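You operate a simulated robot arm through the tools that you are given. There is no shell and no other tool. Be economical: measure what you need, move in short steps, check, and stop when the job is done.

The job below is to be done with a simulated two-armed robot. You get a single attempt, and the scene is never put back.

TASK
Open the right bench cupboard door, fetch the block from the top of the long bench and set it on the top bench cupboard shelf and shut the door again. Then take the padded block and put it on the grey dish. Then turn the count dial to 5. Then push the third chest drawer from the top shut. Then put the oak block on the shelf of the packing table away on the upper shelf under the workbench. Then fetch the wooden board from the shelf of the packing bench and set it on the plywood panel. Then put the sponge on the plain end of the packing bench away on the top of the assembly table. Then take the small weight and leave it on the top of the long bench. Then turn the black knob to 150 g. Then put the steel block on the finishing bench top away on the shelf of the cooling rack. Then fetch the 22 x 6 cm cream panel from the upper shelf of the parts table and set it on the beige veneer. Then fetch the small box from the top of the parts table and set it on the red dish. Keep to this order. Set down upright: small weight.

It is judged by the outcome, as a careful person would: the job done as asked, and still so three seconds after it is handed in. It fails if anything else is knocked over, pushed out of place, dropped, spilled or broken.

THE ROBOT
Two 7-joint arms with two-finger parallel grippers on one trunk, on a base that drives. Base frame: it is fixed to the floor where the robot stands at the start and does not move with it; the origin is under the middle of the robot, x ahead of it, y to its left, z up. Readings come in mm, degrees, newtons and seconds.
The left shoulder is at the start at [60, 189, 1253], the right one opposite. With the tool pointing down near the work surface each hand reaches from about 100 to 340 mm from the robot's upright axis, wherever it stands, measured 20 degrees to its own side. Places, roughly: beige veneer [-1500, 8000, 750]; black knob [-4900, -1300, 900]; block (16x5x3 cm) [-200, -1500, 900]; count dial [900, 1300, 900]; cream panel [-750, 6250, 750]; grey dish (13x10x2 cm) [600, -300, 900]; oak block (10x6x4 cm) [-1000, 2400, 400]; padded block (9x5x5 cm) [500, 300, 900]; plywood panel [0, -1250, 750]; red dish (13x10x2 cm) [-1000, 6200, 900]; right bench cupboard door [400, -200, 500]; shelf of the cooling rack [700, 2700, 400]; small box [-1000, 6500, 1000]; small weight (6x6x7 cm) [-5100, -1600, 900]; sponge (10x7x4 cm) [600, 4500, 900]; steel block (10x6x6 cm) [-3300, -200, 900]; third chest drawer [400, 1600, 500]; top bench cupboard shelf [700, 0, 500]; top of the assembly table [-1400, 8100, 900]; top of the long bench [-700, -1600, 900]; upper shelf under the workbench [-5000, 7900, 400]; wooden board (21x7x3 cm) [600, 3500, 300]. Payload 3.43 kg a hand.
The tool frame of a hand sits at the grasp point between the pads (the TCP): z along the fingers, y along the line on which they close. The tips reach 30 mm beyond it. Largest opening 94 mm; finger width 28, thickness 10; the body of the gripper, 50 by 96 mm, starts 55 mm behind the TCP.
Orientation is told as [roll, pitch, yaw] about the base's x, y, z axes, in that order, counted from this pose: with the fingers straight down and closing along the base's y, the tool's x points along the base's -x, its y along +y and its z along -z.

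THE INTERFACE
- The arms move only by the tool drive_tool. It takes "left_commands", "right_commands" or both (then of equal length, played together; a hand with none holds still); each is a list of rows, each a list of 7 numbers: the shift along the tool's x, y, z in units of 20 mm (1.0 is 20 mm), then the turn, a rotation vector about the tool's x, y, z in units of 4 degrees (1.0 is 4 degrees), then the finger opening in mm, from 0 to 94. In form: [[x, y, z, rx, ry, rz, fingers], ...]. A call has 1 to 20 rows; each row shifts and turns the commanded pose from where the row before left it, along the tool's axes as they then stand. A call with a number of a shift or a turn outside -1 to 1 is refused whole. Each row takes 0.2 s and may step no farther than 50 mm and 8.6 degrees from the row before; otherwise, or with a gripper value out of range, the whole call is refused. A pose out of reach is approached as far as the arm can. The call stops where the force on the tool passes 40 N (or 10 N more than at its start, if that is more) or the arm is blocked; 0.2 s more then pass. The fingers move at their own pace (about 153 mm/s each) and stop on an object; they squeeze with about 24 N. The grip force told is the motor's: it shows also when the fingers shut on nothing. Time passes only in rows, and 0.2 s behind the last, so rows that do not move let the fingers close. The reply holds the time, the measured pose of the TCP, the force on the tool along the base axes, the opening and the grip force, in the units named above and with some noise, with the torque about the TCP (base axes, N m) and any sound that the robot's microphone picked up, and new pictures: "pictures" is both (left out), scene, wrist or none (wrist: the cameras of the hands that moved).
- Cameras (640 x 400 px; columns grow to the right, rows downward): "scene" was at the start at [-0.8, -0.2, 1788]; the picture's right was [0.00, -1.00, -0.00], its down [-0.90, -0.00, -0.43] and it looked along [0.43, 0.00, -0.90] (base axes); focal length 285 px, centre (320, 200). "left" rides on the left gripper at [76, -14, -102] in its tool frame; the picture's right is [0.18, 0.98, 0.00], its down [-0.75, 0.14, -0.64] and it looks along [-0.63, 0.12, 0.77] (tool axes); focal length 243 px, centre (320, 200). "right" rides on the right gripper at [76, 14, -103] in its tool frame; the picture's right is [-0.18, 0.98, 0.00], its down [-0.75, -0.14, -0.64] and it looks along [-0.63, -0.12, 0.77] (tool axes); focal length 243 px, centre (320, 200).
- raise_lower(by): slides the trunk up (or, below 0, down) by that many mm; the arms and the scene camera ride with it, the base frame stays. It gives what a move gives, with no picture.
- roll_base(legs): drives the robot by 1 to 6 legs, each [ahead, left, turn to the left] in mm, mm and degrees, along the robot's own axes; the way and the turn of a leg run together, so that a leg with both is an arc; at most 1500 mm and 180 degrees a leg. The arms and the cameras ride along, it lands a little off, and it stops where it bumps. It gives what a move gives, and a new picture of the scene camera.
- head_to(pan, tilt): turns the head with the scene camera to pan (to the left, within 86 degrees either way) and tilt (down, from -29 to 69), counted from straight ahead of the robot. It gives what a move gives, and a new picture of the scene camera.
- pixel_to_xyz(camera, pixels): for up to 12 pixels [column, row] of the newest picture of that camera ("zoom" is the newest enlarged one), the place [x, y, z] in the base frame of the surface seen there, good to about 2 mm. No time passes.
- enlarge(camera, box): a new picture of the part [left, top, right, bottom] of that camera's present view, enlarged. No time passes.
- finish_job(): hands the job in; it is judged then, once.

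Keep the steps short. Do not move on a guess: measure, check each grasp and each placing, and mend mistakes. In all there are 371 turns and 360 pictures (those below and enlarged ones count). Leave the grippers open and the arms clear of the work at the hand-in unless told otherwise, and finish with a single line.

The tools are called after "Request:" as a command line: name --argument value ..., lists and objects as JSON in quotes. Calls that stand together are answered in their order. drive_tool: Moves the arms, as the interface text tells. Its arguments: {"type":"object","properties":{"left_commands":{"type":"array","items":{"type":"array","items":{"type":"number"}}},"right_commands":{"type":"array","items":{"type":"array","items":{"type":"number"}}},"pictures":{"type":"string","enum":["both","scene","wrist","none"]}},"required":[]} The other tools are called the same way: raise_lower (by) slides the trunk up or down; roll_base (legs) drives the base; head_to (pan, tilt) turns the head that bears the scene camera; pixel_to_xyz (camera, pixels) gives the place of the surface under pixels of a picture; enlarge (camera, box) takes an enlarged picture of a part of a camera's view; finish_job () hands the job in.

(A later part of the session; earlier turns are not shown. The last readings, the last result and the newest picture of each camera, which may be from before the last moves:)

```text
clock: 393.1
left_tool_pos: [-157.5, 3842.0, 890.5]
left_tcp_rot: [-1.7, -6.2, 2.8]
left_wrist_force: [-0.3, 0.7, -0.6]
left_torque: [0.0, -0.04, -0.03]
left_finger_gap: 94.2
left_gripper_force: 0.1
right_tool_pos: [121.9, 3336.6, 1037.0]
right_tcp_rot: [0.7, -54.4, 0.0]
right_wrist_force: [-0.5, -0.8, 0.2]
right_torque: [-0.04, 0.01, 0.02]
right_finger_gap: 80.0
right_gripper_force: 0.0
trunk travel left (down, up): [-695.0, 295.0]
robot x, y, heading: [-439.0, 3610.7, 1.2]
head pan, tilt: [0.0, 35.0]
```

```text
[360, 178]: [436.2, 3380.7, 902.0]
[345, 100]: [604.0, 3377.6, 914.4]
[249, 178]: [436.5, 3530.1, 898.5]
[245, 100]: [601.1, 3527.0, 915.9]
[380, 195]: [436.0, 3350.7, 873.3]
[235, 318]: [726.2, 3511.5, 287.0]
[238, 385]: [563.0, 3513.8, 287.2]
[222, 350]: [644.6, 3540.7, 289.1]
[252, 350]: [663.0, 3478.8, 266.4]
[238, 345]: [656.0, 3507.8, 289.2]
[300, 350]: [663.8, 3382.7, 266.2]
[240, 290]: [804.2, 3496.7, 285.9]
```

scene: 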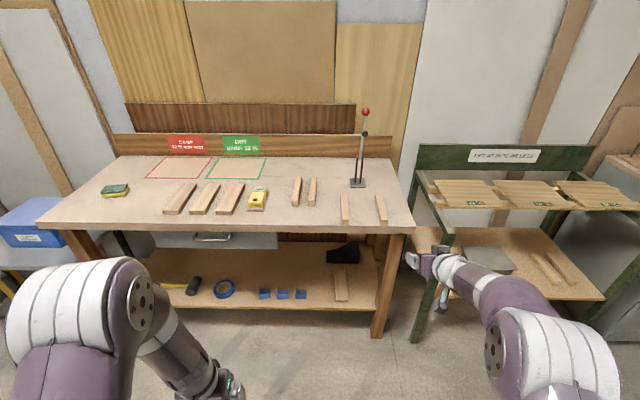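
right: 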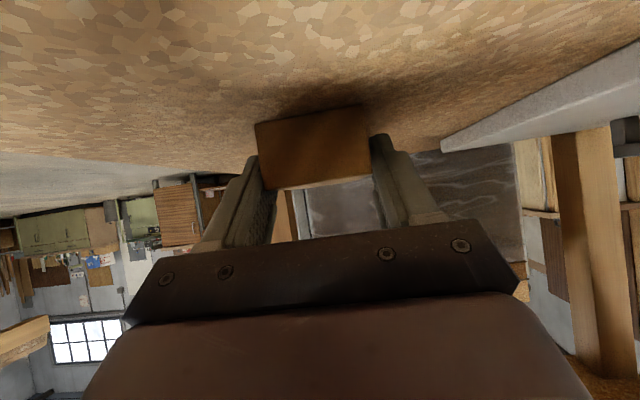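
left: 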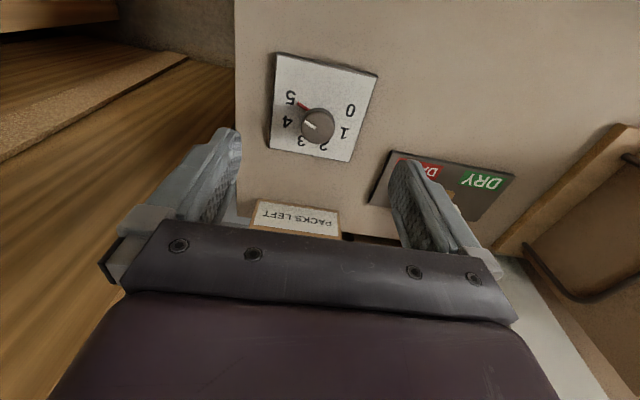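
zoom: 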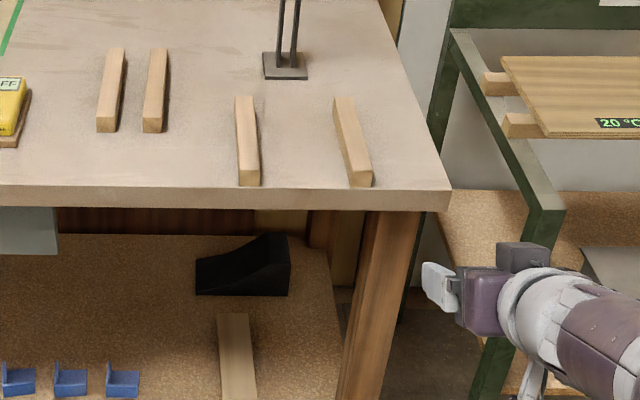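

The bench blocks are unmoved. The board on the shelf: top z 289, shelf 266, y≈3478–3543. I measure its ends.

Request:
pixel_to_xyz --camera "scene" --pixels '[[341, 272], [341, 296], [342, 300], [335, 297], [347, 297], [341, 268], [330, 303], [341, 304], [385, 300], [380, 330]]'

Request:
enlarge --camera "scene" --box '[290, 235, 410, 310]'

```text
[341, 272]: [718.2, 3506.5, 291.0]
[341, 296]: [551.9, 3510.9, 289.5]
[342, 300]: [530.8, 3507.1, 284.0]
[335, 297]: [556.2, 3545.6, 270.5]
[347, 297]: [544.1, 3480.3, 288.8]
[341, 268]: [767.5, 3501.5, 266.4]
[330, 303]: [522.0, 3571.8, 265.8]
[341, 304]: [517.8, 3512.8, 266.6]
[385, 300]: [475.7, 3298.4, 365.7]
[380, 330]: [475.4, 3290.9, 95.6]
```

```text
5.33 times, centred on (350, 272) of scene
```

zoom: 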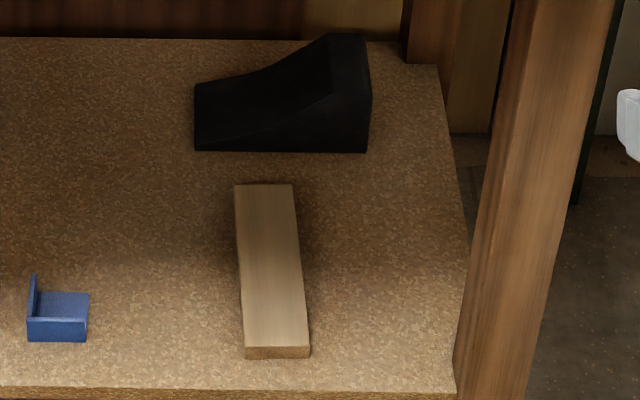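

Board: x 530–740, centre y≈3509. I lower the right hand relative to the trunk and lower the trunk here, clear of the bench.

Request:
drive_tool --right_commands '[[0.733, 0, 0.523, 0, 0, 0, 94], [0.733, 0, 0.523, 0, 0, 0, 94], [0.733, 0, 0.523, 0, 0, 0, 94], [0.733, 0, 0.523, 0, 0, 0, 94], [0.733, 0, 0.523, 0, 0, 0, 94]]' --pictures "none"

Request:
raise_lower --by -400

Request:
raise_lower --by -210

Request:
roll_base --legs '[[0, 172, -1.2], [200, 0, 0]]'

```text
clock: 394.4
left_tool_pos: [-154.9, 3841.3, 891.2]
left_tcp_rot: [-1.5, -6.0, 2.7]
left_wrist_force: [0.4, 0.0, 0.5]
left_torque: [0.03, 0.01, 0.02]
left_finger_gap: 94.1
left_gripper_force: 0.0
right_tool_pos: [120.7, 3338.9, 945.5]
right_tcp_rot: [0.7, -54.5, 0.0]
right_wrist_force: [0.2, 0.3, 0.2]
right_torque: [0.01, -0.04, 0.02]
right_finger_gap: 93.8
right_gripper_force: 0.0
trunk travel left (down, up): [-695.0, 295.0]
robot x, y, heading: [-440.3, 3610.6, 0.9]
head pan, tilt: [0.0, 35.0]
```

```text
clock: 398.2
left_tool_pos: [-155.9, 3842.1, 489.9]
left_tcp_rot: [-1.7, -6.2, 2.7]
left_wrist_force: [-0.8, -0.1, 0.1]
left_torque: [0.01, -0.03, -0.01]
left_finger_gap: 93.9
left_gripper_force: 0.1
right_tool_pos: [119.2, 3337.1, 546.7]
right_tcp_rot: [0.7, -54.5, 0.0]
right_wrist_force: [-0.3, 0.0, 0.5]
right_torque: [0.04, 0.03, 0.0]
right_finger_gap: 94.2
right_gripper_force: 0.1
trunk travel left (down, up): [-295.0, 695.0]
robot x, y, heading: [-434.4, 3607.8, 1.1]
head pan, tilt: [0.0, 35.0]
```

```text
clock: 400.4
left_tool_pos: [-155.1, 3842.2, 281.9]
left_tcp_rot: [-1.7, -6.2, 2.8]
left_wrist_force: [-0.3, 0.2, 0.2]
left_torque: [0.0, 0.0, -0.01]
left_finger_gap: 93.9
left_gripper_force: 0.1
right_tool_pos: [119.8, 3338.0, 334.8]
right_tcp_rot: [0.7, -54.4, 0.0]
right_wrist_force: [0.7, 0.2, -0.5]
right_torque: [0.01, -0.02, -0.03]
right_finger_gap: 94.2
right_gripper_force: 0.0
trunk travel left (down, up): [-85.0, 905.0]
robot x, y, heading: [-439.0, 3609.7, 0.7]
head pan, tilt: [0.0, 35.0]
```

```text
clock: 403.1
left_tool_pos: [48.4, 4012.9, 280.1]
left_tcp_rot: [-1.7, -6.2, 1.7]
left_wrist_force: [-0.4, -0.4, 0.3]
left_torque: [-0.03, -0.03, 0.0]
left_finger_gap: 94.0
left_gripper_force: 0.0
right_tool_pos: [315.2, 3503.0, 337.4]
right_tcp_rot: [0.8, -54.5, -1.2]
right_wrist_force: [-0.5, 0.0, 0.4]
right_torque: [-0.02, 0.03, -0.03]
right_finger_gap: 94.0
right_gripper_force: 0.0
trunk travel left (down, up): [-85.0, 905.0]
robot x, y, heading: [-238.0, 3789.7, -0.2]
head pan, tilt: [0.0, 35.0]
```

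scene: 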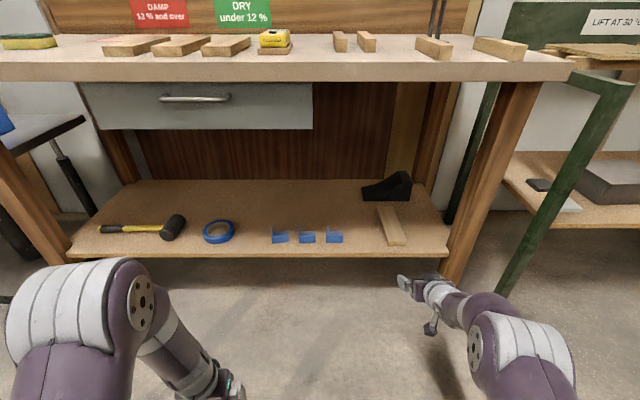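

I drive in 276 mm, 6 mm left, then check with the wrist camera.

Request:
roll_base --legs '[[276, 6, 0]]'

Request:
enlarge --camera "right" --box '[0, 0, 640, 400]'

Request:
pixel_to_xyz --camera "zoom" --pixels '[[320, 120], [320, 140], [280, 140], [350, 140], [300, 60], [250, 100], [370, 100]]'

```text
clock: 405.1
left_tool_pos: [321.9, 4020.0, 281.6]
left_tcp_rot: [-1.7, -6.2, 1.9]
left_wrist_force: [-0.2, 0.3, 0.7]
left_torque: [0.0, 0.0, 0.01]
left_finger_gap: 94.0
left_gripper_force: 0.0
right_tool_pos: [588.6, 3512.3, 335.2]
right_tcp_rot: [0.7, -54.5, -0.9]
right_wrist_force: [-0.6, 0.5, 0.7]
right_torque: [0.0, 0.0, -0.03]
right_finger_gap: 94.0
right_gripper_force: 0.1
trunk travel left (down, up): [-85.0, 905.0]
robot x, y, heading: [34.0, 3793.0, -0.0]
head pan, tilt: [0.0, 35.0]
```

scene: 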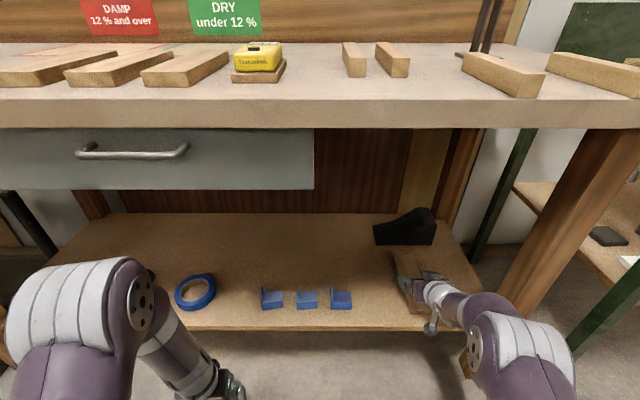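

```text
1.00 times, centred on (320, 200) of right (not enlarged: the box is as wide or as high as the picture)
```

zoom: 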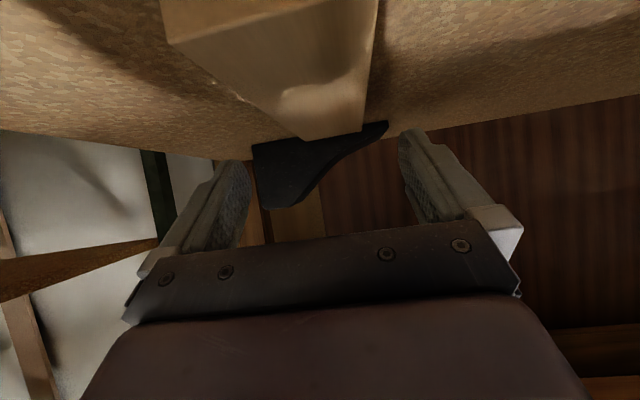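

```text
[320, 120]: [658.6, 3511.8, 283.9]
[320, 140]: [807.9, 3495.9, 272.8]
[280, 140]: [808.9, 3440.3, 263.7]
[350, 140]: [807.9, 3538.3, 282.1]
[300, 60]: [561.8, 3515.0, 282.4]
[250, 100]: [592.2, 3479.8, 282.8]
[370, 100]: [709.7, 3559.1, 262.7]
```

Centred. I lower 37 mm and close.

Request:
raise_lower --by -37

Request:
drive_tool --right_commands '[[0, 0, 0, 0, 0, 0, 80], [0, 0, 0, 0, 0, 0, 60], [0, 0, 0, 0, 0, 0, 50], [0, 0, 0, 0, 0, 0, 50]]' --pictures "wrist"

```text
clock: 405.9
left_tool_pos: [321.0, 4018.5, 244.0]
left_tcp_rot: [-1.6, -6.2, 1.9]
left_wrist_force: [-0.1, -0.5, -0.4]
left_torque: [-0.02, -0.01, 0.0]
left_finger_gap: 94.0
left_gripper_force: 0.0
right_tool_pos: [589.0, 3511.6, 298.7]
right_tcp_rot: [0.6, -54.5, -1.0]
right_wrist_force: [0.0, -0.5, -0.5]
right_torque: [-0.02, 0.0, 0.06]
right_finger_gap: 94.1
right_gripper_force: 0.2
trunk travel left (down, up): [-48.0, 942.0]
robot x, y, heading: [38.2, 3793.4, 0.3]
head pan, tilt: [0.0, 35.0]
```

```text
clock: 406.9
left_tool_pos: [320.9, 4019.3, 244.0]
left_tcp_rot: [-1.8, -6.2, 1.9]
left_wrist_force: [0.1, -0.2, 0.1]
left_torque: [-0.05, 0.0, 0.03]
left_finger_gap: 94.1
left_gripper_force: 0.1
right_tool_pos: [588.6, 3510.9, 299.8]
right_tcp_rot: [0.7, -54.5, -1.0]
right_wrist_force: [0.0, -0.2, 1.3]
right_torque: [0.05, -0.05, 0.11]
right_finger_gap: 65.6
right_gripper_force: 24.1
trunk travel left (down, up): [-48.0, 942.0]
robot x, y, heading: [32.0, 3793.1, 0.1]
head pan, tilt: [0.0, 35.0]
```

right: 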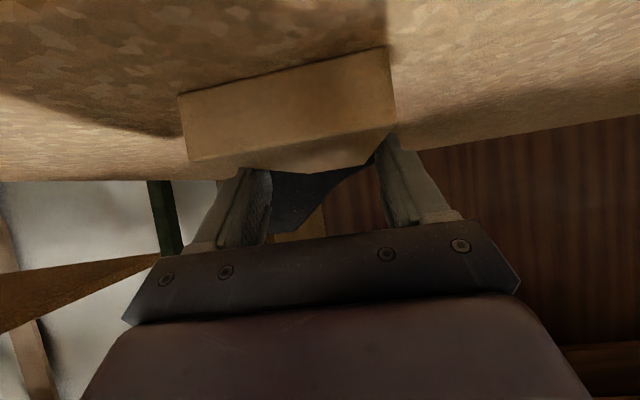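

Gripped (65.6 mm). Lift and back out.

Request:
raise_lower --by 60

Request:
roll_base --legs '[[-480, 0, 0]]'

Request:
enlarge --camera "right" --box '[0, 0, 640, 400]'

```text
clock: 407.9
left_tool_pos: [321.1, 4019.0, 304.0]
left_tcp_rot: [-1.8, -6.1, 1.8]
left_wrist_force: [0.0, -0.3, -0.5]
left_torque: [-0.03, 0.0, 0.0]
left_finger_gap: 94.0
left_gripper_force: 0.1
right_tool_pos: [588.1, 3512.4, 359.0]
right_tcp_rot: [0.7, -54.4, -0.8]
right_wrist_force: [0.0, -0.3, -1.8]
right_torque: [-0.01, 0.1, -0.01]
right_finger_gap: 66.0
right_gripper_force: 24.7
trunk travel left (down, up): [-108.0, 882.0]
robot x, y, heading: [37.7, 3794.3, 0.2]
head pan, tilt: [0.0, 35.0]
```

```text
clock: 410.7
left_tool_pos: [-149.9, 4019.7, 304.9]
left_tcp_rot: [-1.6, -6.1, 1.7]
left_wrist_force: [0.2, -1.0, 0.1]
left_torque: [0.03, 0.04, -0.01]
left_finger_gap: 93.9
left_gripper_force: 0.2
right_tool_pos: [115.9, 3508.6, 358.8]
right_tcp_rot: [0.8, -54.6, -1.2]
right_wrist_force: [0.4, -0.3, -1.7]
right_torque: [0.0, 0.05, 0.01]
right_finger_gap: 65.6
right_gripper_force: 24.1
trunk travel left (down, up): [-108.0, 882.0]
robot x, y, heading: [-434.8, 3796.5, 0.0]
head pan, tilt: [0.0, 35.0]
```

scene: 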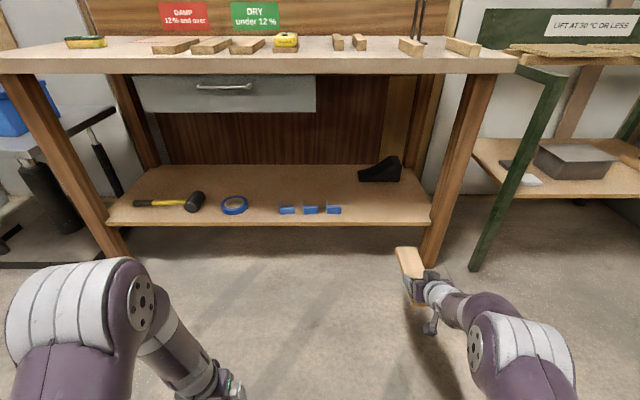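

```text
1.00 times, centred on (320, 200) of right (not enlarged: the box is as wide or as high as the picture)
```

zoom: 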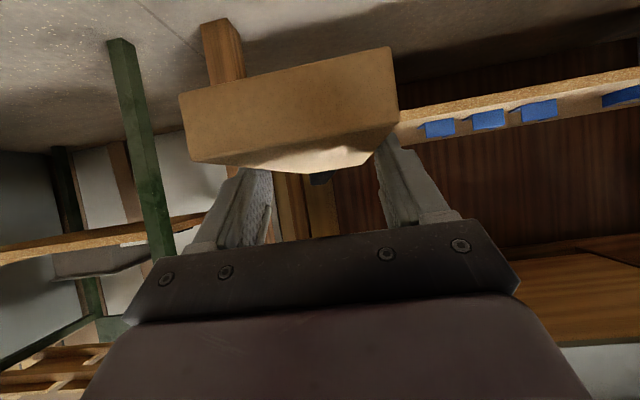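

Firmly held. I raise to mid height, turn to face south, and drive down the corridor toward the long bench.

Request:
raise_lower --by 400

Request:
roll_base --legs '[[0, 0, -90], [0, 345, 0]]'

Request:
roll_base --legs '[[1400, 0, 0], [1400, 0, 0], [1350, 0, 0]]'

Request:
head_to --pan 0 --tilt 35

```text
clock: 414.5
left_tool_pos: [-149.5, 4019.0, 703.3]
left_tcp_rot: [-1.7, -6.1, 1.8]
left_wrist_force: [0.1, -0.5, 0.5]
left_torque: [-0.02, 0.01, -0.02]
left_finger_gap: 94.1
left_gripper_force: 0.1
right_tool_pos: [116.5, 3510.9, 759.2]
right_tcp_rot: [0.7, -54.4, -1.3]
right_wrist_force: [-0.8, -0.4, -1.3]
right_torque: [0.01, 0.06, -0.06]
right_finger_gap: 65.3
right_gripper_force: 24.4
trunk travel left (down, up): [-508.0, 482.0]
robot x, y, heading: [-432.6, 3796.0, -0.1]
head pan, tilt: [0.0, 35.0]
```

```text
clock: 416.5
left_tool_pos: [-77.5, 3863.9, 703.7]
left_tcp_rot: [-1.7, -6.1, -25.5]
left_wrist_force: [0.5, -0.2, -0.1]
left_torque: [0.01, 0.02, -0.01]
left_finger_gap: 93.8
left_gripper_force: 0.0
right_tool_pos: [-75.0, 3288.5, 757.2]
right_tcp_rot: [0.7, -54.4, -28.5]
right_wrist_force: [0.5, -0.1, -1.8]
right_torque: [0.04, 0.07, 0.05]
right_finger_gap: 65.5
right_gripper_force: 24.4
trunk travel left (down, up): [-508.0, 482.0]
robot x, y, heading: [-433.8, 3795.3, -27.6]
head pan, tilt: [0.0, 35.0]
stopped in leg 1: the robot was blocked; the commanded pose is now the measured one
```

scene: 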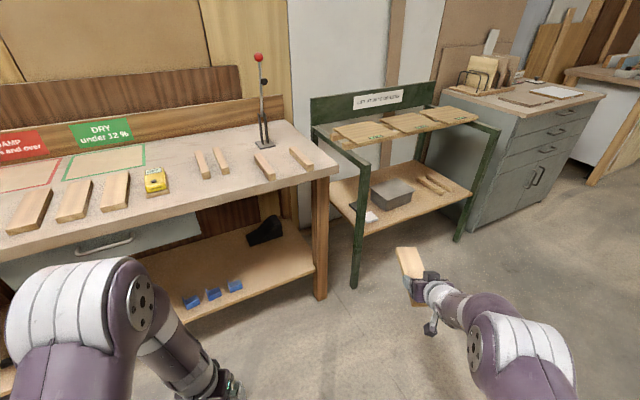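

```text
clock: 420.1
left_tool_pos: [409.6, 3605.0, 701.4]
left_tcp_rot: [-2.1, -4.2, -24.4]
left_wrist_force: [73.6, -29.7, -13.7]
left_torque: [2.55, 6.3, 0.02]
left_finger_gap: 94.1
left_gripper_force: 0.0
right_tool_pos: [441.1, 3027.0, 766.4]
right_tcp_rot: [1.1, -55.3, -27.9]
right_wrist_force: [0.4, 0.1, -2.4]
right_torque: [0.03, 0.06, 0.01]
right_finger_gap: 65.3
right_gripper_force: 24.2
trunk travel left (down, up): [-508.0, 482.0]
robot x, y, heading: [86.1, 3524.5, -26.6]
head pan, tilt: [0.0, 35.0]
stopped in leg 1: the force on the tool passed its limit at 227 N (the readings are from after the stop); the commanded pose is now the measured one
```

scene: 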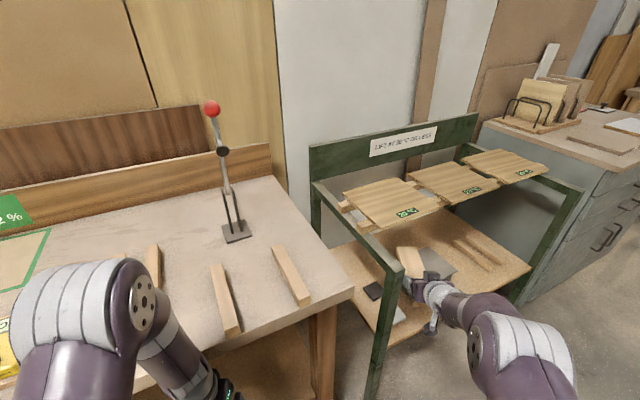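

```text
clock: 420.6
left_tool_pos: [409.4, 3604.2, 701.8]
left_tcp_rot: [-2.1, -4.1, -24.4]
left_wrist_force: [85.6, -35.4, 0.6]
left_torque: [3.8, 8.9, 0.24]
left_finger_gap: 94.2
left_gripper_force: 0.1
right_tool_pos: [440.6, 3026.0, 766.6]
right_tcp_rot: [1.2, -55.5, -28.1]
right_wrist_force: [-0.4, -0.3, -1.4]
right_torque: [0.03, 0.09, 0.0]
right_finger_gap: 65.5
right_gripper_force: 24.1
trunk travel left (down, up): [-508.0, 482.0]
robot x, y, heading: [84.7, 3526.8, -26.4]
head pan, tilt: [0.0, 35.0]
```

scene: 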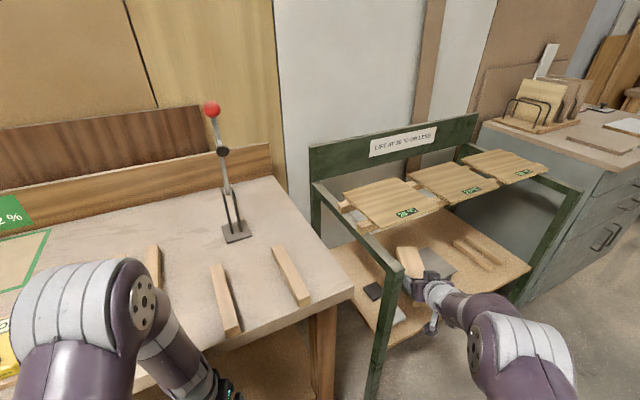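

My error: the turn was blocked by the trolley behind and the next legs went the wrong way. I back straight out the same way, short.

Request:
roll_base --legs '[[-250, 0, 0]]'

```text
clock: 422.5
left_tool_pos: [200.8, 3713.7, 696.0]
left_tcp_rot: [-2.5, -3.2, -24.2]
left_wrist_force: [25.4, -5.8, -1.1]
left_torque: [0.58, 2.68, -0.5]
left_finger_gap: 94.0
left_gripper_force: 0.0
right_tool_pos: [233.5, 3134.7, 759.9]
right_tcp_rot: [0.7, -54.6, -27.6]
right_wrist_force: [-0.3, 0.1, -0.9]
right_torque: [0.02, 0.07, 0.01]
right_finger_gap: 65.3
right_gripper_force: 24.2
trunk travel left (down, up): [-508.0, 482.0]
robot x, y, heading: [-133.3, 3635.6, -26.4]
head pan, tilt: [0.0, 35.0]
```

scene: 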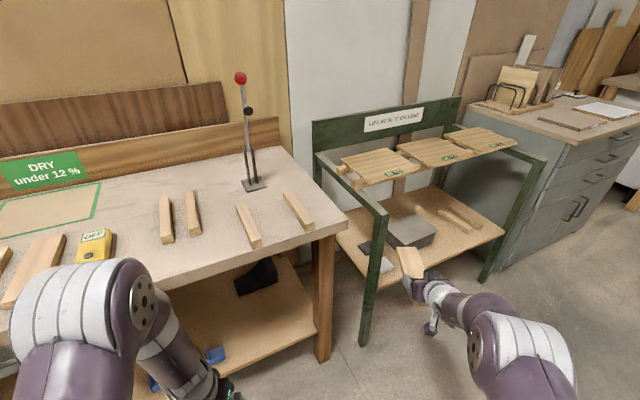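

I relieve the left arm and verify block and bench positions.

Request:
drive_tool --left_commands '[[-1, 0, 0, 0, 0, 0, 94], [-1, 0, 0, 0, 0, 0, 94], [-0.5, 0, 0, 0, 0, 0, 94]]' --pictures "none"

Request:
enlarge --camera "scene" --box '[150, 170, 350, 295]'

Request:
pixel_to_xyz --camera "zoom" --pixels '[[335, 238], [290, 110], [510, 180], [445, 75], [450, 225], [380, 275], [50, 225], [145, 155]]'

```text
clock: 423.3
left_tool_pos: [246.6, 3692.4, 697.4]
left_tcp_rot: [-2.5, -3.2, -24.3]
left_wrist_force: [1.2, 0.2, -0.3]
left_torque: [-0.01, 0.02, 0.02]
left_finger_gap: 94.0
left_gripper_force: 0.0
right_tool_pos: [233.5, 3134.5, 759.1]
right_tcp_rot: [0.7, -54.5, -27.5]
right_wrist_force: [1.1, 0.3, -2.0]
right_torque: [0.03, 0.08, 0.02]
right_finger_gap: 65.1
right_gripper_force: 23.5
trunk travel left (down, up): [-508.0, 482.0]
robot x, y, heading: [-134.9, 3636.7, -26.7]
head pan, tilt: [0.0, 35.0]
```

```text
3.20 times, centred on (250, 232) of scene
```

zoom: 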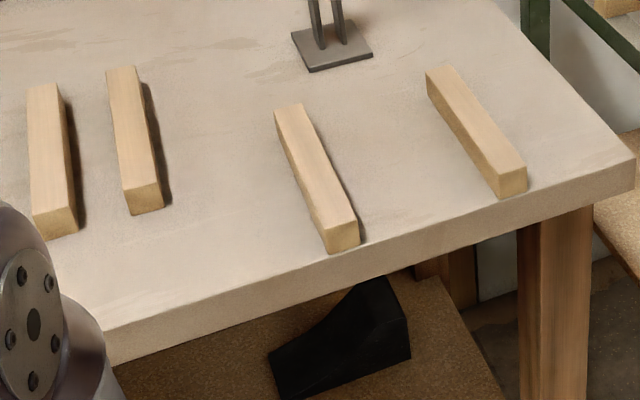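

```text
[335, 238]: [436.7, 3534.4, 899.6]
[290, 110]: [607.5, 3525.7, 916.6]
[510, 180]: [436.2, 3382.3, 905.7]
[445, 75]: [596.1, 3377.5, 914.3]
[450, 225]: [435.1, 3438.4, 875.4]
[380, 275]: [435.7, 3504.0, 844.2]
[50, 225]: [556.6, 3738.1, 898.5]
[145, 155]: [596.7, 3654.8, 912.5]
```

Nothing moved. Now I turn to face south from here, one step at a time.

Request:
roll_base --legs '[[0, 0, -63.5]]'

Request:
head_to --pan -80 --tilt 35

```text
clock: 426.5
left_tool_pos: [72.0, 3310.5, 697.8]
left_tcp_rot: [-2.5, -3.2, -90.4]
left_wrist_force: [-1.0, 0.8, 0.3]
left_torque: [0.03, 0.02, 0.01]
left_finger_gap: 94.0
left_gripper_force: 0.0
right_tool_pos: [-442.3, 3096.0, 759.1]
right_tcp_rot: [0.6, -54.5, -93.5]
right_wrist_force: [0.8, 0.1, -1.6]
right_torque: [0.03, -0.01, -0.01]
right_finger_gap: 65.5
right_gripper_force: 24.7
trunk travel left (down, up): [-508.0, 482.0]
robot x, y, heading: [-133.8, 3634.8, -92.7]
head pan, tilt: [0.0, 35.0]
```

scene: 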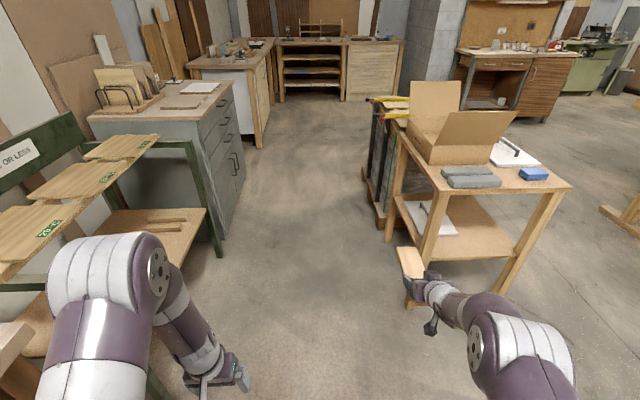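

```text
clock: 428.1
left_tool_pos: [72.1, 3310.4, 698.0]
left_tcp_rot: [-2.5, -3.2, -90.4]
left_wrist_force: [-0.6, 0.2, 0.7]
left_torque: [0.0, 0.01, -0.02]
left_finger_gap: 93.7
left_gripper_force: 0.0
right_tool_pos: [-443.6, 3094.8, 759.7]
right_tcp_rot: [0.7, -54.5, -93.4]
right_wrist_force: [-0.3, -1.0, -1.1]
right_torque: [0.09, 0.0, -0.01]
right_finger_gap: 65.6
right_gripper_force: 23.9
trunk travel left (down, up): [-508.0, 482.0]
robot x, y, heading: [-137.1, 3637.2, -92.4]
head pan, tilt: [-80.0, 35.0]
```

scene: 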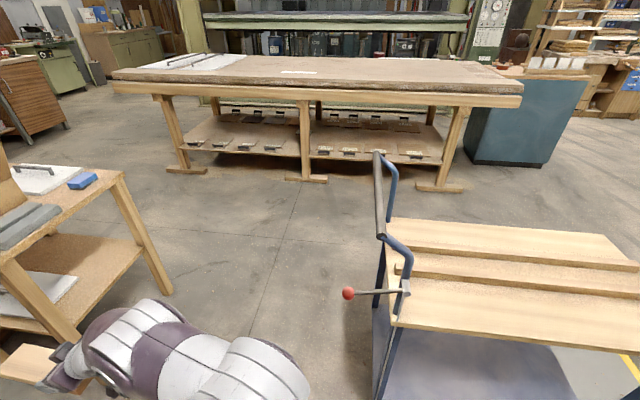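

Request:
pixel_to_xyz --camera "scene" --pixels '[[376, 160], [388, 235], [348, 294], [405, 295], [380, 220], [600, 340], [400, 325], [605, 245], [425, 225]]'

```text
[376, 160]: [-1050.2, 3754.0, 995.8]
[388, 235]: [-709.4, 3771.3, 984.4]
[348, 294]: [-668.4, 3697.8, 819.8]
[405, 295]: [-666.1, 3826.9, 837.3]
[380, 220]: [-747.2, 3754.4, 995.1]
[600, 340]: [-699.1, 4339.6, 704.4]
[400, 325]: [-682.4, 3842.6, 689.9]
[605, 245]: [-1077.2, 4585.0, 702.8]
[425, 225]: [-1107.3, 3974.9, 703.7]
```

Trolley is where it was. I straighten and drive south in checked stages.

Request:
roll_base --legs '[[0, 0, 2.4], [1300, 50, 0]]'

Request:
roll_base --legs '[[1300, 0, 0]]'

```text
clock: 435.1
left_tool_pos: [105.4, 1996.2, 697.5]
left_tcp_rot: [-2.5, -3.2, -89.5]
left_wrist_force: [-0.3, 0.2, 0.1]
left_torque: [0.03, -0.02, -0.02]
left_finger_gap: 94.0
left_gripper_force: 0.1
right_tool_pos: [-407.6, 1773.6, 758.6]
right_tcp_rot: [0.7, -54.5, -92.8]
right_wrist_force: [-0.4, 0.3, -0.6]
right_torque: [0.08, -0.03, -0.02]
right_finger_gap: 65.1
right_gripper_force: 24.2
trunk travel left (down, up): [-508.0, 482.0]
robot x, y, heading: [-108.5, 2322.0, -91.7]
head pan, tilt: [-80.0, 35.0]
```

scene: 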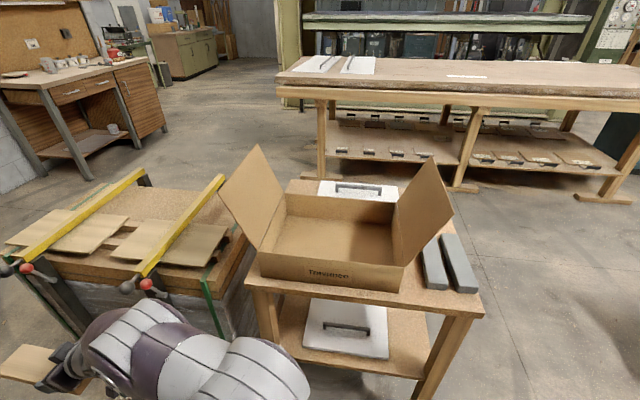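

```text
clock: 441.6
left_tool_pos: [23.5, 695.3, 698.4]
left_tcp_rot: [-2.5, -3.2, -91.9]
left_wrist_force: [0.4, 0.5, -0.2]
left_torque: [0.0, -0.03, -0.03]
left_finger_gap: 94.1
left_gripper_force: 0.1
right_tool_pos: [-498.2, 495.8, 760.0]
right_tcp_rot: [0.6, -54.6, -95.2]
right_wrist_force: [-0.7, -0.1, -1.6]
right_torque: [0.1, 0.0, 0.0]
right_finger_gap: 65.2
right_gripper_force: 24.4
trunk travel left (down, up): [-508.0, 482.0]
robot x, y, heading: [-172.0, 1028.0, -94.2]
head pan, tilt: [-80.0, 35.0]
```

scene: 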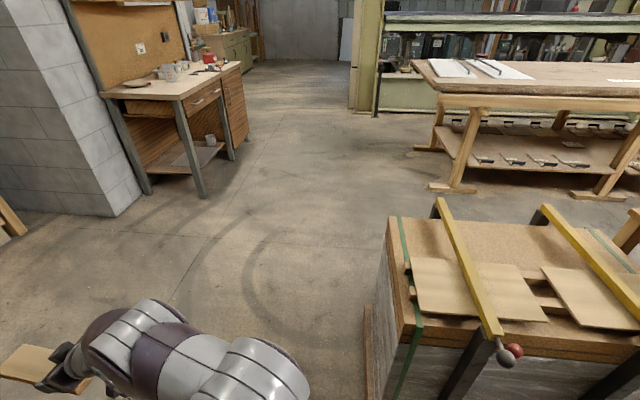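

Request:
roll_base --legs '[[1265, 215, 0], [0, 0, 4.2]]'

Request:
head_to --pan 0 --tilt 35

```text
clock: 448.4
left_tool_pos: [161.8, -541.6, 698.3]
left_tcp_rot: [-2.6, -3.2, -88.6]
left_wrist_force: [0.6, 0.0, 0.9]
left_torque: [-0.01, 0.0, -0.03]
left_finger_gap: 94.3
left_gripper_force: 0.0
right_tool_pos: [-347.0, -773.3, 758.6]
right_tcp_rot: [0.8, -54.6, -91.7]
right_wrist_force: [0.1, 0.5, -1.2]
right_torque: [0.06, -0.01, -0.02]
right_finger_gap: 65.1
right_gripper_force: 23.5
trunk travel left (down, up): [-508.0, 482.0]
robot x, y, heading: [-53.7, -223.4, -90.8]
head pan, tilt: [-80.0, 35.0]
```

scene: 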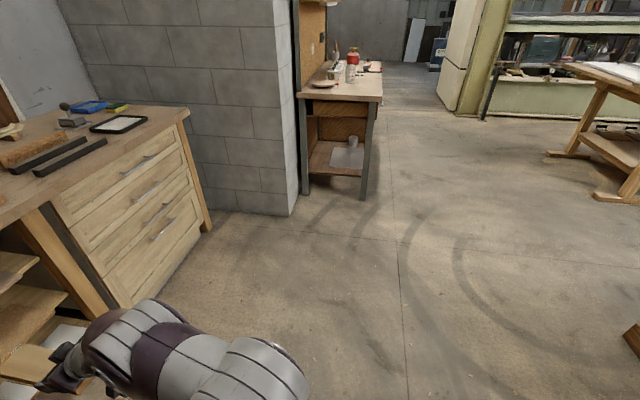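

```text
clock: 449.9
left_tool_pos: [161.3, -543.1, 697.6]
left_tcp_rot: [-2.5, -3.2, -88.6]
left_wrist_force: [-0.4, -0.4, 1.1]
left_torque: [-0.02, 0.02, 0.02]
left_finger_gap: 94.1
left_gripper_force: 0.1
right_tool_pos: [-346.3, -773.2, 758.6]
right_tcp_rot: [0.7, -54.5, -91.8]
right_wrist_force: [-1.1, 0.6, -1.0]
right_torque: [0.05, -0.03, 0.03]
right_finger_gap: 65.5
right_gripper_force: 23.5
trunk travel left (down, up): [-508.0, 482.0]
robot x, y, heading: [-60.5, -228.2, -90.7]
head pan, tilt: [0.0, 35.0]
```

scene: 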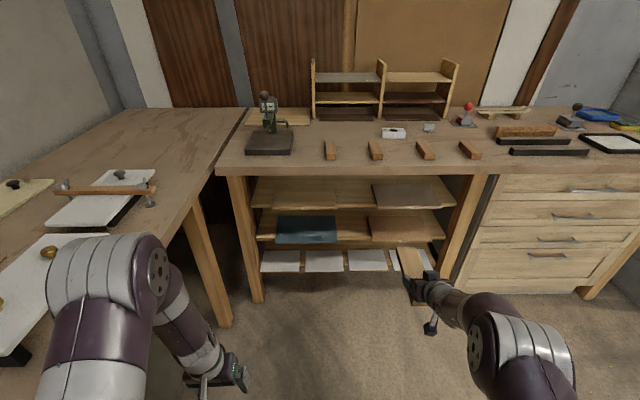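

Request:
enlarge --camera "scene" --box '[230, 160, 470, 290]'

Request:
pixel_to_xyz --camera "scene" --pixels '[[290, 190], [260, 200], [300, 205], [340, 190], [360, 200], [410, 195], [400, 225], [305, 230], [275, 222], [355, 225], [450, 205], [290, 180]]'

```text
2.67 times, centred on (350, 225) of scene
```

zoom: 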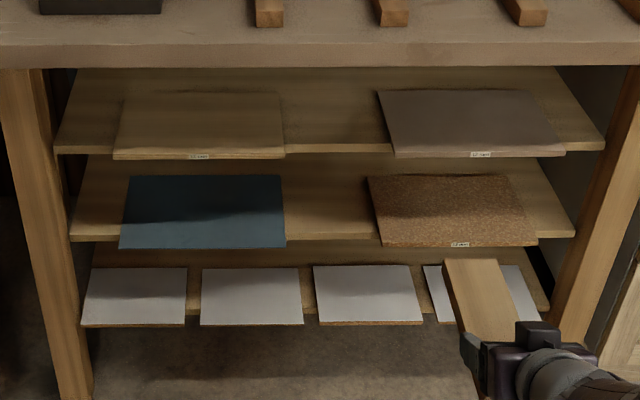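

```text
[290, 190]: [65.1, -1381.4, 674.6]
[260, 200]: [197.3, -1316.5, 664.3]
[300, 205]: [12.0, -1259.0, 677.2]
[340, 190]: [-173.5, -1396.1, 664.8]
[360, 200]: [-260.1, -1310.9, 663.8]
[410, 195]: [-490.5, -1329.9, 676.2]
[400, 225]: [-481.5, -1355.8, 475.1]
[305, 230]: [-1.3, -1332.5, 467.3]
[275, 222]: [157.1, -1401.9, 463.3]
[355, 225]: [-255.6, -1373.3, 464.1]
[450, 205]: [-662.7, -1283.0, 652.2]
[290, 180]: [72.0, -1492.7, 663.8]
```

The plywood panel (12 mm label) lies on the upper shelf, left side. I measure its corners and the bench underside.

Request:
pixel_to_xyz --camera "zoom" --pixels '[[118, 152], [282, 150], [278, 96], [130, 96], [200, 125], [60, 150], [200, 66], [200, 60], [320, 148], [200, 158], [480, 200], [160, 72]]'

```text
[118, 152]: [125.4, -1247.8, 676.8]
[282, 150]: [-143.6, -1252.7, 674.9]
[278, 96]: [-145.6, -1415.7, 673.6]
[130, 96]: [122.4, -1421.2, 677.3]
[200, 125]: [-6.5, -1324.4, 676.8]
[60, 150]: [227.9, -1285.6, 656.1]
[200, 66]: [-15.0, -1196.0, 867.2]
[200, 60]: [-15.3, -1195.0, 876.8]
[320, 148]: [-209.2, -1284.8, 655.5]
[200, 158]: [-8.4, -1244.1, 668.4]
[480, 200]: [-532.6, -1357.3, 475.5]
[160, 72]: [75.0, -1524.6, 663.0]
```

Panel: x −145…126, y −1244…−1425, z 676; underside of bench top 867. The main bench limits me on the left, so I'll approach at heading −60° with the hand yawed −30° relative. First the base.

Request:
roll_base --legs '[[0, -110, 0], [0, 0, 30.7]]'

Request:
drive_tool --right_commands '[[0, 0, 0, 0.814, 0, 0.581, 50], [0, 0, 0, 0.814, 0, 0.581, 50], [0, 0, 0, 0.814, 0, 0.581, 50], [0, 0, 0, 0.814, 0, 0.581, 50], [0, 0, 0, 0.814, 0, 0.581, 50], [0, 0, 0, 0.814, 0, 0.581, 50], [0, 0, 0, 0.814, 0, 0.581, 50]]' --pictures "none"

```text
clock: 452.6
left_tool_pos: [187.3, -382.7, 697.3]
left_tcp_rot: [-2.5, -3.2, -57.7]
left_wrist_force: [-0.5, 0.1, 0.2]
left_torque: [0.0, 0.02, 0.04]
left_finger_gap: 93.9
left_gripper_force: 0.1
right_tool_pos: [-130.5, -842.4, 759.1]
right_tcp_rot: [0.7, -54.5, -60.7]
right_wrist_force: [-0.1, 0.0, -2.1]
right_torque: [0.09, 0.02, -0.03]
right_finger_gap: 65.1
right_gripper_force: 24.3
trunk travel left (down, up): [-508.0, 482.0]
robot x, y, heading: [-165.6, -224.1, -59.6]
head pan, tilt: [0.0, 35.0]
```

scene: 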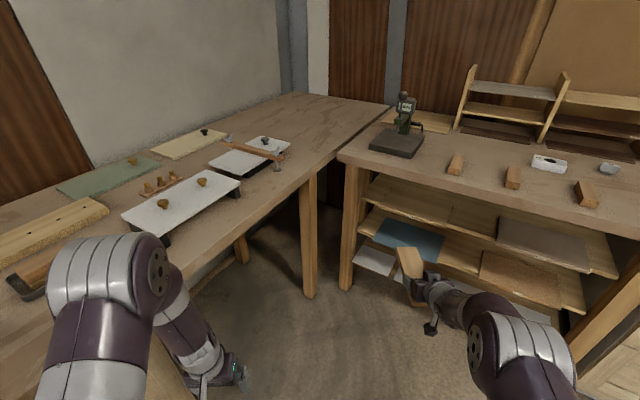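

```text
clock: 454.2
left_tool_pos: [186.7, -382.7, 698.1]
left_tcp_rot: [-2.6, -3.1, -57.6]
left_wrist_force: [-0.3, -0.6, -0.4]
left_torque: [-0.01, 0.01, -0.01]
left_finger_gap: 94.0
left_gripper_force: 0.0
right_tool_pos: [-132.3, -842.8, 760.2]
right_tcp_rot: [1.2, -54.3, -68.7]
right_wrist_force: [-0.6, 0.6, -1.5]
right_torque: [0.1, 0.01, 0.02]
right_finger_gap: 65.4
right_gripper_force: 23.3
right hand out of reach, approached as far as the arm can: row 3, 4, 5, 6, 7
trunk travel left (down, up): [-508.0, 482.0]
robot x, y, heading: [-164.7, -220.2, -59.7]
head pan, tilt: [0.0, 35.0]
```

Outward yaw is limited to ~9°, so instead I turn back to heading −85° and shift the right hand inward 140 mm (left hand also inward).

Request:
roll_base --legs '[[0, 0, -25.5]]'

Request:
drive_tool --right_commands '[[0, 1, 0, 0, 0, 0, 50], [0, 1, 0, 0, 0, 0, 50], [0, 1, 0, 0, 0, 0, 50], [0, 1, 0, 0, 0, 0, 50], [0, 1, 0, 0, 0, 0, 50], [0, 1, 0, -0.4, 0, -0.29, 50], [0, 1, 0, -0.4, 0, -0.29, 50]]' --left_commands '[[0, -0.6, 0, 0, 0, 0, 94], [0, -0.6, 0, 0, 0, 0, 94], [0, -0.6, 0, 0, 0, 0, 94], [0, -0.6, 0, 0, 0, 0, 94], [0, -0.6, 0, 0, 0, 0, 94], [0, 0, 0, 0, 0, 0, 94], [0, 0, 0, 0, 0, 0, 94]]' --pictures "scene"

Request:
pixel_to_xyz --camera "scene" --pixels '[[60, 260], [100, 240], [150, 250], [160, 290], [60, 350], [400, 265], [420, 285]]'

```text
clock: 455.9
left_tool_pos: [81.3, -520.2, 697.9]
left_tcp_rot: [-2.4, -3.2, -83.4]
left_wrist_force: [0.1, 0.1, 0.3]
left_torque: [-0.01, 0.02, 0.0]
left_finger_gap: 93.9
left_gripper_force: 0.0
right_tool_pos: [-407.0, -795.9, 759.1]
right_tcp_rot: [1.2, -54.3, -94.7]
right_wrist_force: [0.3, 0.1, -2.2]
right_torque: [0.08, 0.0, -0.01]
right_finger_gap: 65.3
right_gripper_force: 24.7
trunk travel left (down, up): [-508.0, 482.0]
robot x, y, heading: [-166.5, -216.7, -85.6]
head pan, tilt: [0.0, 35.0]
```

scene: 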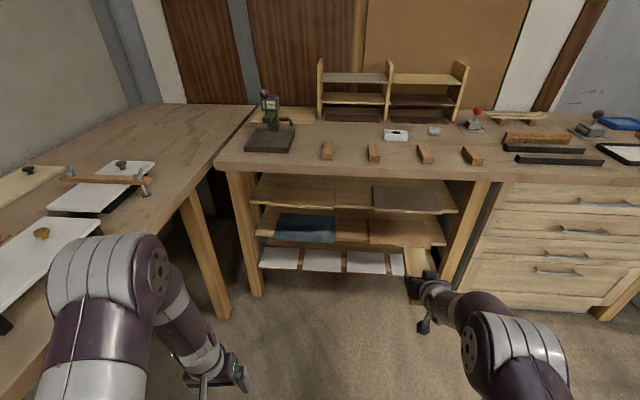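

```text
clock: 457.5
left_tool_pos: [20.1, -528.0, 699.9]
left_tcp_rot: [-2.6, -3.2, -83.4]
left_wrist_force: [0.0, 0.1, -0.5]
left_torque: [0.01, 0.02, -0.02]
left_finger_gap: 93.8
left_gripper_force: 0.1
right_tool_pos: [-365.1, -797.2, 764.5]
right_tcp_rot: [1.6, -54.2, -90.5]
right_wrist_force: [0.3, 0.9, -2.0]
right_torque: [0.11, 0.05, 0.02]
right_finger_gap: 65.2
right_gripper_force: 24.3
right hand out of reach, approached as far as the arm can: row 1, 2, 3, 4, 5, 7
trunk travel left (down, up): [-508.0, 482.0]
robot x, y, heading: [-165.8, -221.9, -85.3]
head pan, tilt: [0.0, 35.0]
```

scene: 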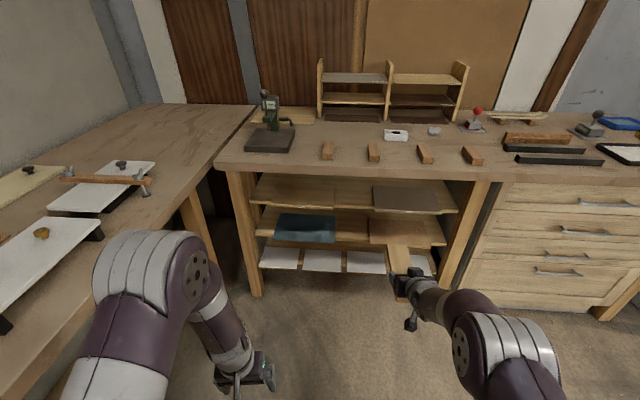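

```text
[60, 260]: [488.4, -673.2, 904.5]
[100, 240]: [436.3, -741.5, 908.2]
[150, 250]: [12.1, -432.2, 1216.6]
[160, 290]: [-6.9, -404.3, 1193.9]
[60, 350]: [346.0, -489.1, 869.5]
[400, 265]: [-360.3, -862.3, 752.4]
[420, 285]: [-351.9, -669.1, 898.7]
```

Left elbow is well above the bench. I turn to heading −77° (hand ≈ −82°) and stage in front of the shelf.

Request:
roll_base --legs '[[0, 0, 8.3]]'

Request:
roll_base --legs '[[352, 107, 0]]'

Request:
raise_lower --by -44

Request:
enlarge --camera "right" --box '[0, 0, 640, 400]'

```text
clock: 458.5
left_tool_pos: [62.9, -495.5, 699.8]
left_tcp_rot: [-2.5, -3.2, -75.1]
left_wrist_force: [0.0, 0.4, -0.1]
left_torque: [-0.02, 0.0, 0.02]
left_finger_gap: 93.9
left_gripper_force: 0.0
right_tool_pos: [-278.8, -821.4, 764.4]
right_tcp_rot: [1.6, -54.2, -82.2]
right_wrist_force: [0.6, 0.2, -1.3]
right_torque: [0.11, -0.02, 0.01]
right_finger_gap: 65.4
right_gripper_force: 24.0
trunk travel left (down, up): [-508.0, 482.0]
robot x, y, heading: [-163.1, -218.2, -77.4]
head pan, tilt: [0.0, 35.0]
```

scene: 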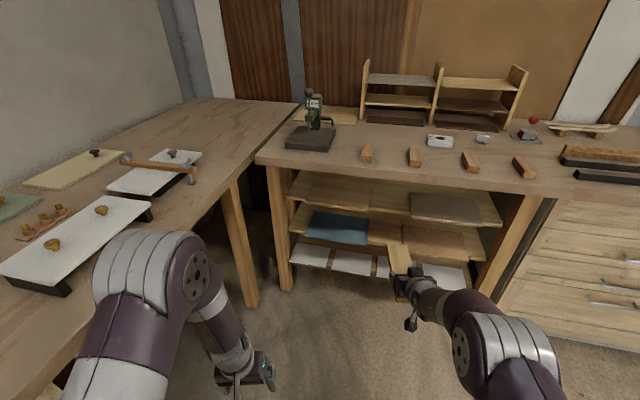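

```text
clock: 460.9
left_tool_pos: [247.9, -810.0, 699.8]
left_tcp_rot: [-2.5, -3.1, -74.7]
left_wrist_force: [0.5, 0.5, 0.6]
left_torque: [0.01, 0.02, -0.03]
left_finger_gap: 94.0
left_gripper_force: 0.0
right_tool_pos: [-92.7, -1136.0, 764.9]
right_tcp_rot: [1.5, -54.1, -82.0]
right_wrist_force: [0.1, 0.1, -1.6]
right_torque: [0.08, 0.04, 0.03]
right_finger_gap: 65.4
right_gripper_force: 24.1
trunk travel left (down, up): [-508.0, 482.0]
robot x, y, heading: [19.9, -535.8, -77.1]
head pan, tilt: [0.0, 35.0]
```

scene: 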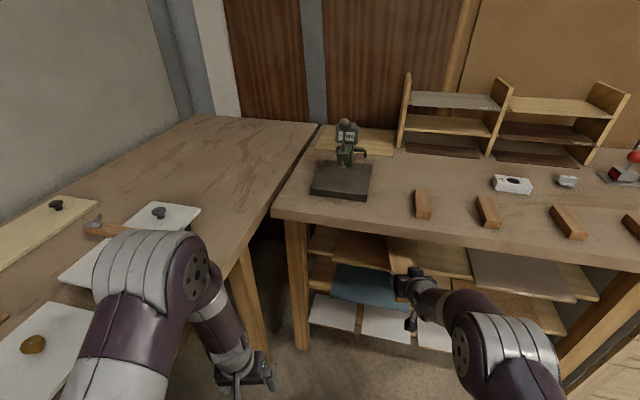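

```text
clock: 461.7
left_tool_pos: [248.8, -810.0, 655.6]
left_tcp_rot: [-2.5, -3.3, -74.8]
left_wrist_force: [-1.0, -0.8, 0.2]
left_torque: [-0.02, -0.02, 0.03]
left_finger_gap: 94.0
left_gripper_force: 0.0
right_tool_pos: [-91.9, -1135.6, 719.9]
right_tcp_rot: [1.5, -54.2, -82.0]
right_wrist_force: [0.6, 0.5, -0.5]
right_torque: [0.1, 0.0, 0.0]
right_finger_gap: 65.1
right_gripper_force: 23.8
trunk travel left (down, up): [-464.0, 526.0]
robot x, y, heading: [21.0, -537.3, -77.2]
head pan, tilt: [0.0, 35.0]
```

```text
1.00 times, centred on (320, 200) of right (not enlarged: the box is as wide or as high as the picture)
```

zoom: 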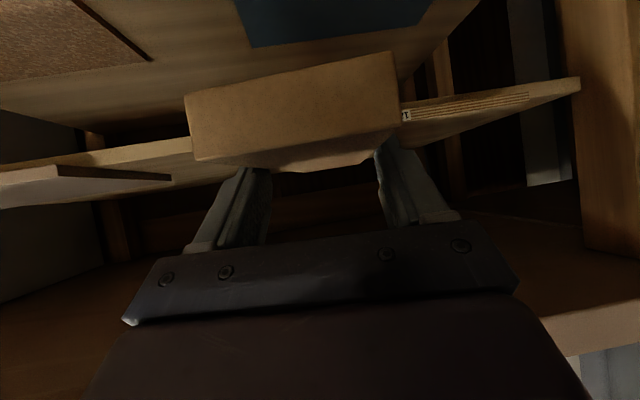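

Board tip is above the panel with ~11 mm clearance. I advance in two short legs.

Request:
roll_base --legs '[[97, -22, 0]]'

Request:
roll_base --legs '[[52, -12, 0]]'

Request:
enlarge --camera "right" --box '[0, 0, 640, 400]'

Request:
pixel_to_xyz --camera "zoom" --pixels '[[290, 90], [190, 105], [390, 65], [200, 150], [390, 125], [450, 90], [160, 140]]'

```text
clock: 462.9
left_tool_pos: [247.8, -910.6, 655.4]
left_tcp_rot: [-2.6, -3.2, -75.0]
left_wrist_force: [0.6, 0.5, 0.1]
left_torque: [0.02, -0.03, -0.01]
left_finger_gap: 94.1
left_gripper_force: 0.1
right_tool_pos: [-93.3, -1236.1, 720.4]
right_tcp_rot: [1.6, -54.1, -82.1]
right_wrist_force: [1.0, -0.4, -2.5]
right_torque: [0.07, 0.04, 0.01]
right_finger_gap: 65.7
right_gripper_force: 23.9
trunk travel left (down, up): [-464.0, 526.0]
robot x, y, heading: [19.0, -632.9, -77.1]
head pan, tilt: [0.0, 35.0]
```

scene: 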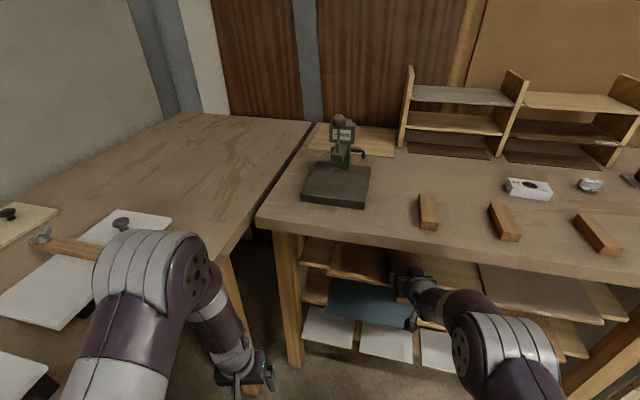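

```text
clock: 463.8
left_tool_pos: [246.0, -964.6, 654.9]
left_tcp_rot: [-2.4, -3.1, -74.9]
left_wrist_force: [0.3, -0.3, -0.5]
left_torque: [0.02, -0.04, -0.02]
left_finger_gap: 93.9
left_gripper_force: 0.0
right_tool_pos: [-94.0, -1288.5, 719.1]
right_tcp_rot: [1.6, -54.1, -82.0]
right_wrist_force: [0.4, -0.4, -2.0]
right_torque: [0.08, 0.03, 0.03]
right_finger_gap: 65.7
right_gripper_force: 24.0
trunk travel left (down, up): [-464.0, 526.0]
robot x, y, heading: [20.7, -684.8, -77.2]
head pan, tilt: [0.0, 35.0]
```

scene: 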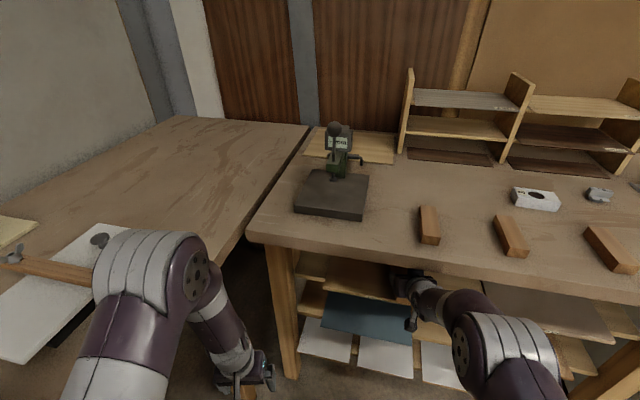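

```text
1.00 times, centred on (320, 200) of right (not enlarged: the box is as wide or as high as the picture)
```

zoom: 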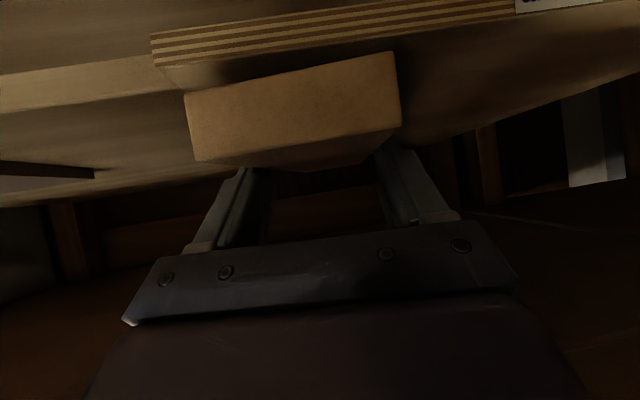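

```text
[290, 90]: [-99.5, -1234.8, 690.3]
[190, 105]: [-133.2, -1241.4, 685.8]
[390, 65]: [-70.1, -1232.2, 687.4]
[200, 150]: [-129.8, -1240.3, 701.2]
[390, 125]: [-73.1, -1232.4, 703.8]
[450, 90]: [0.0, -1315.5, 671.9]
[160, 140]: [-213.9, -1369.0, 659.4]
```

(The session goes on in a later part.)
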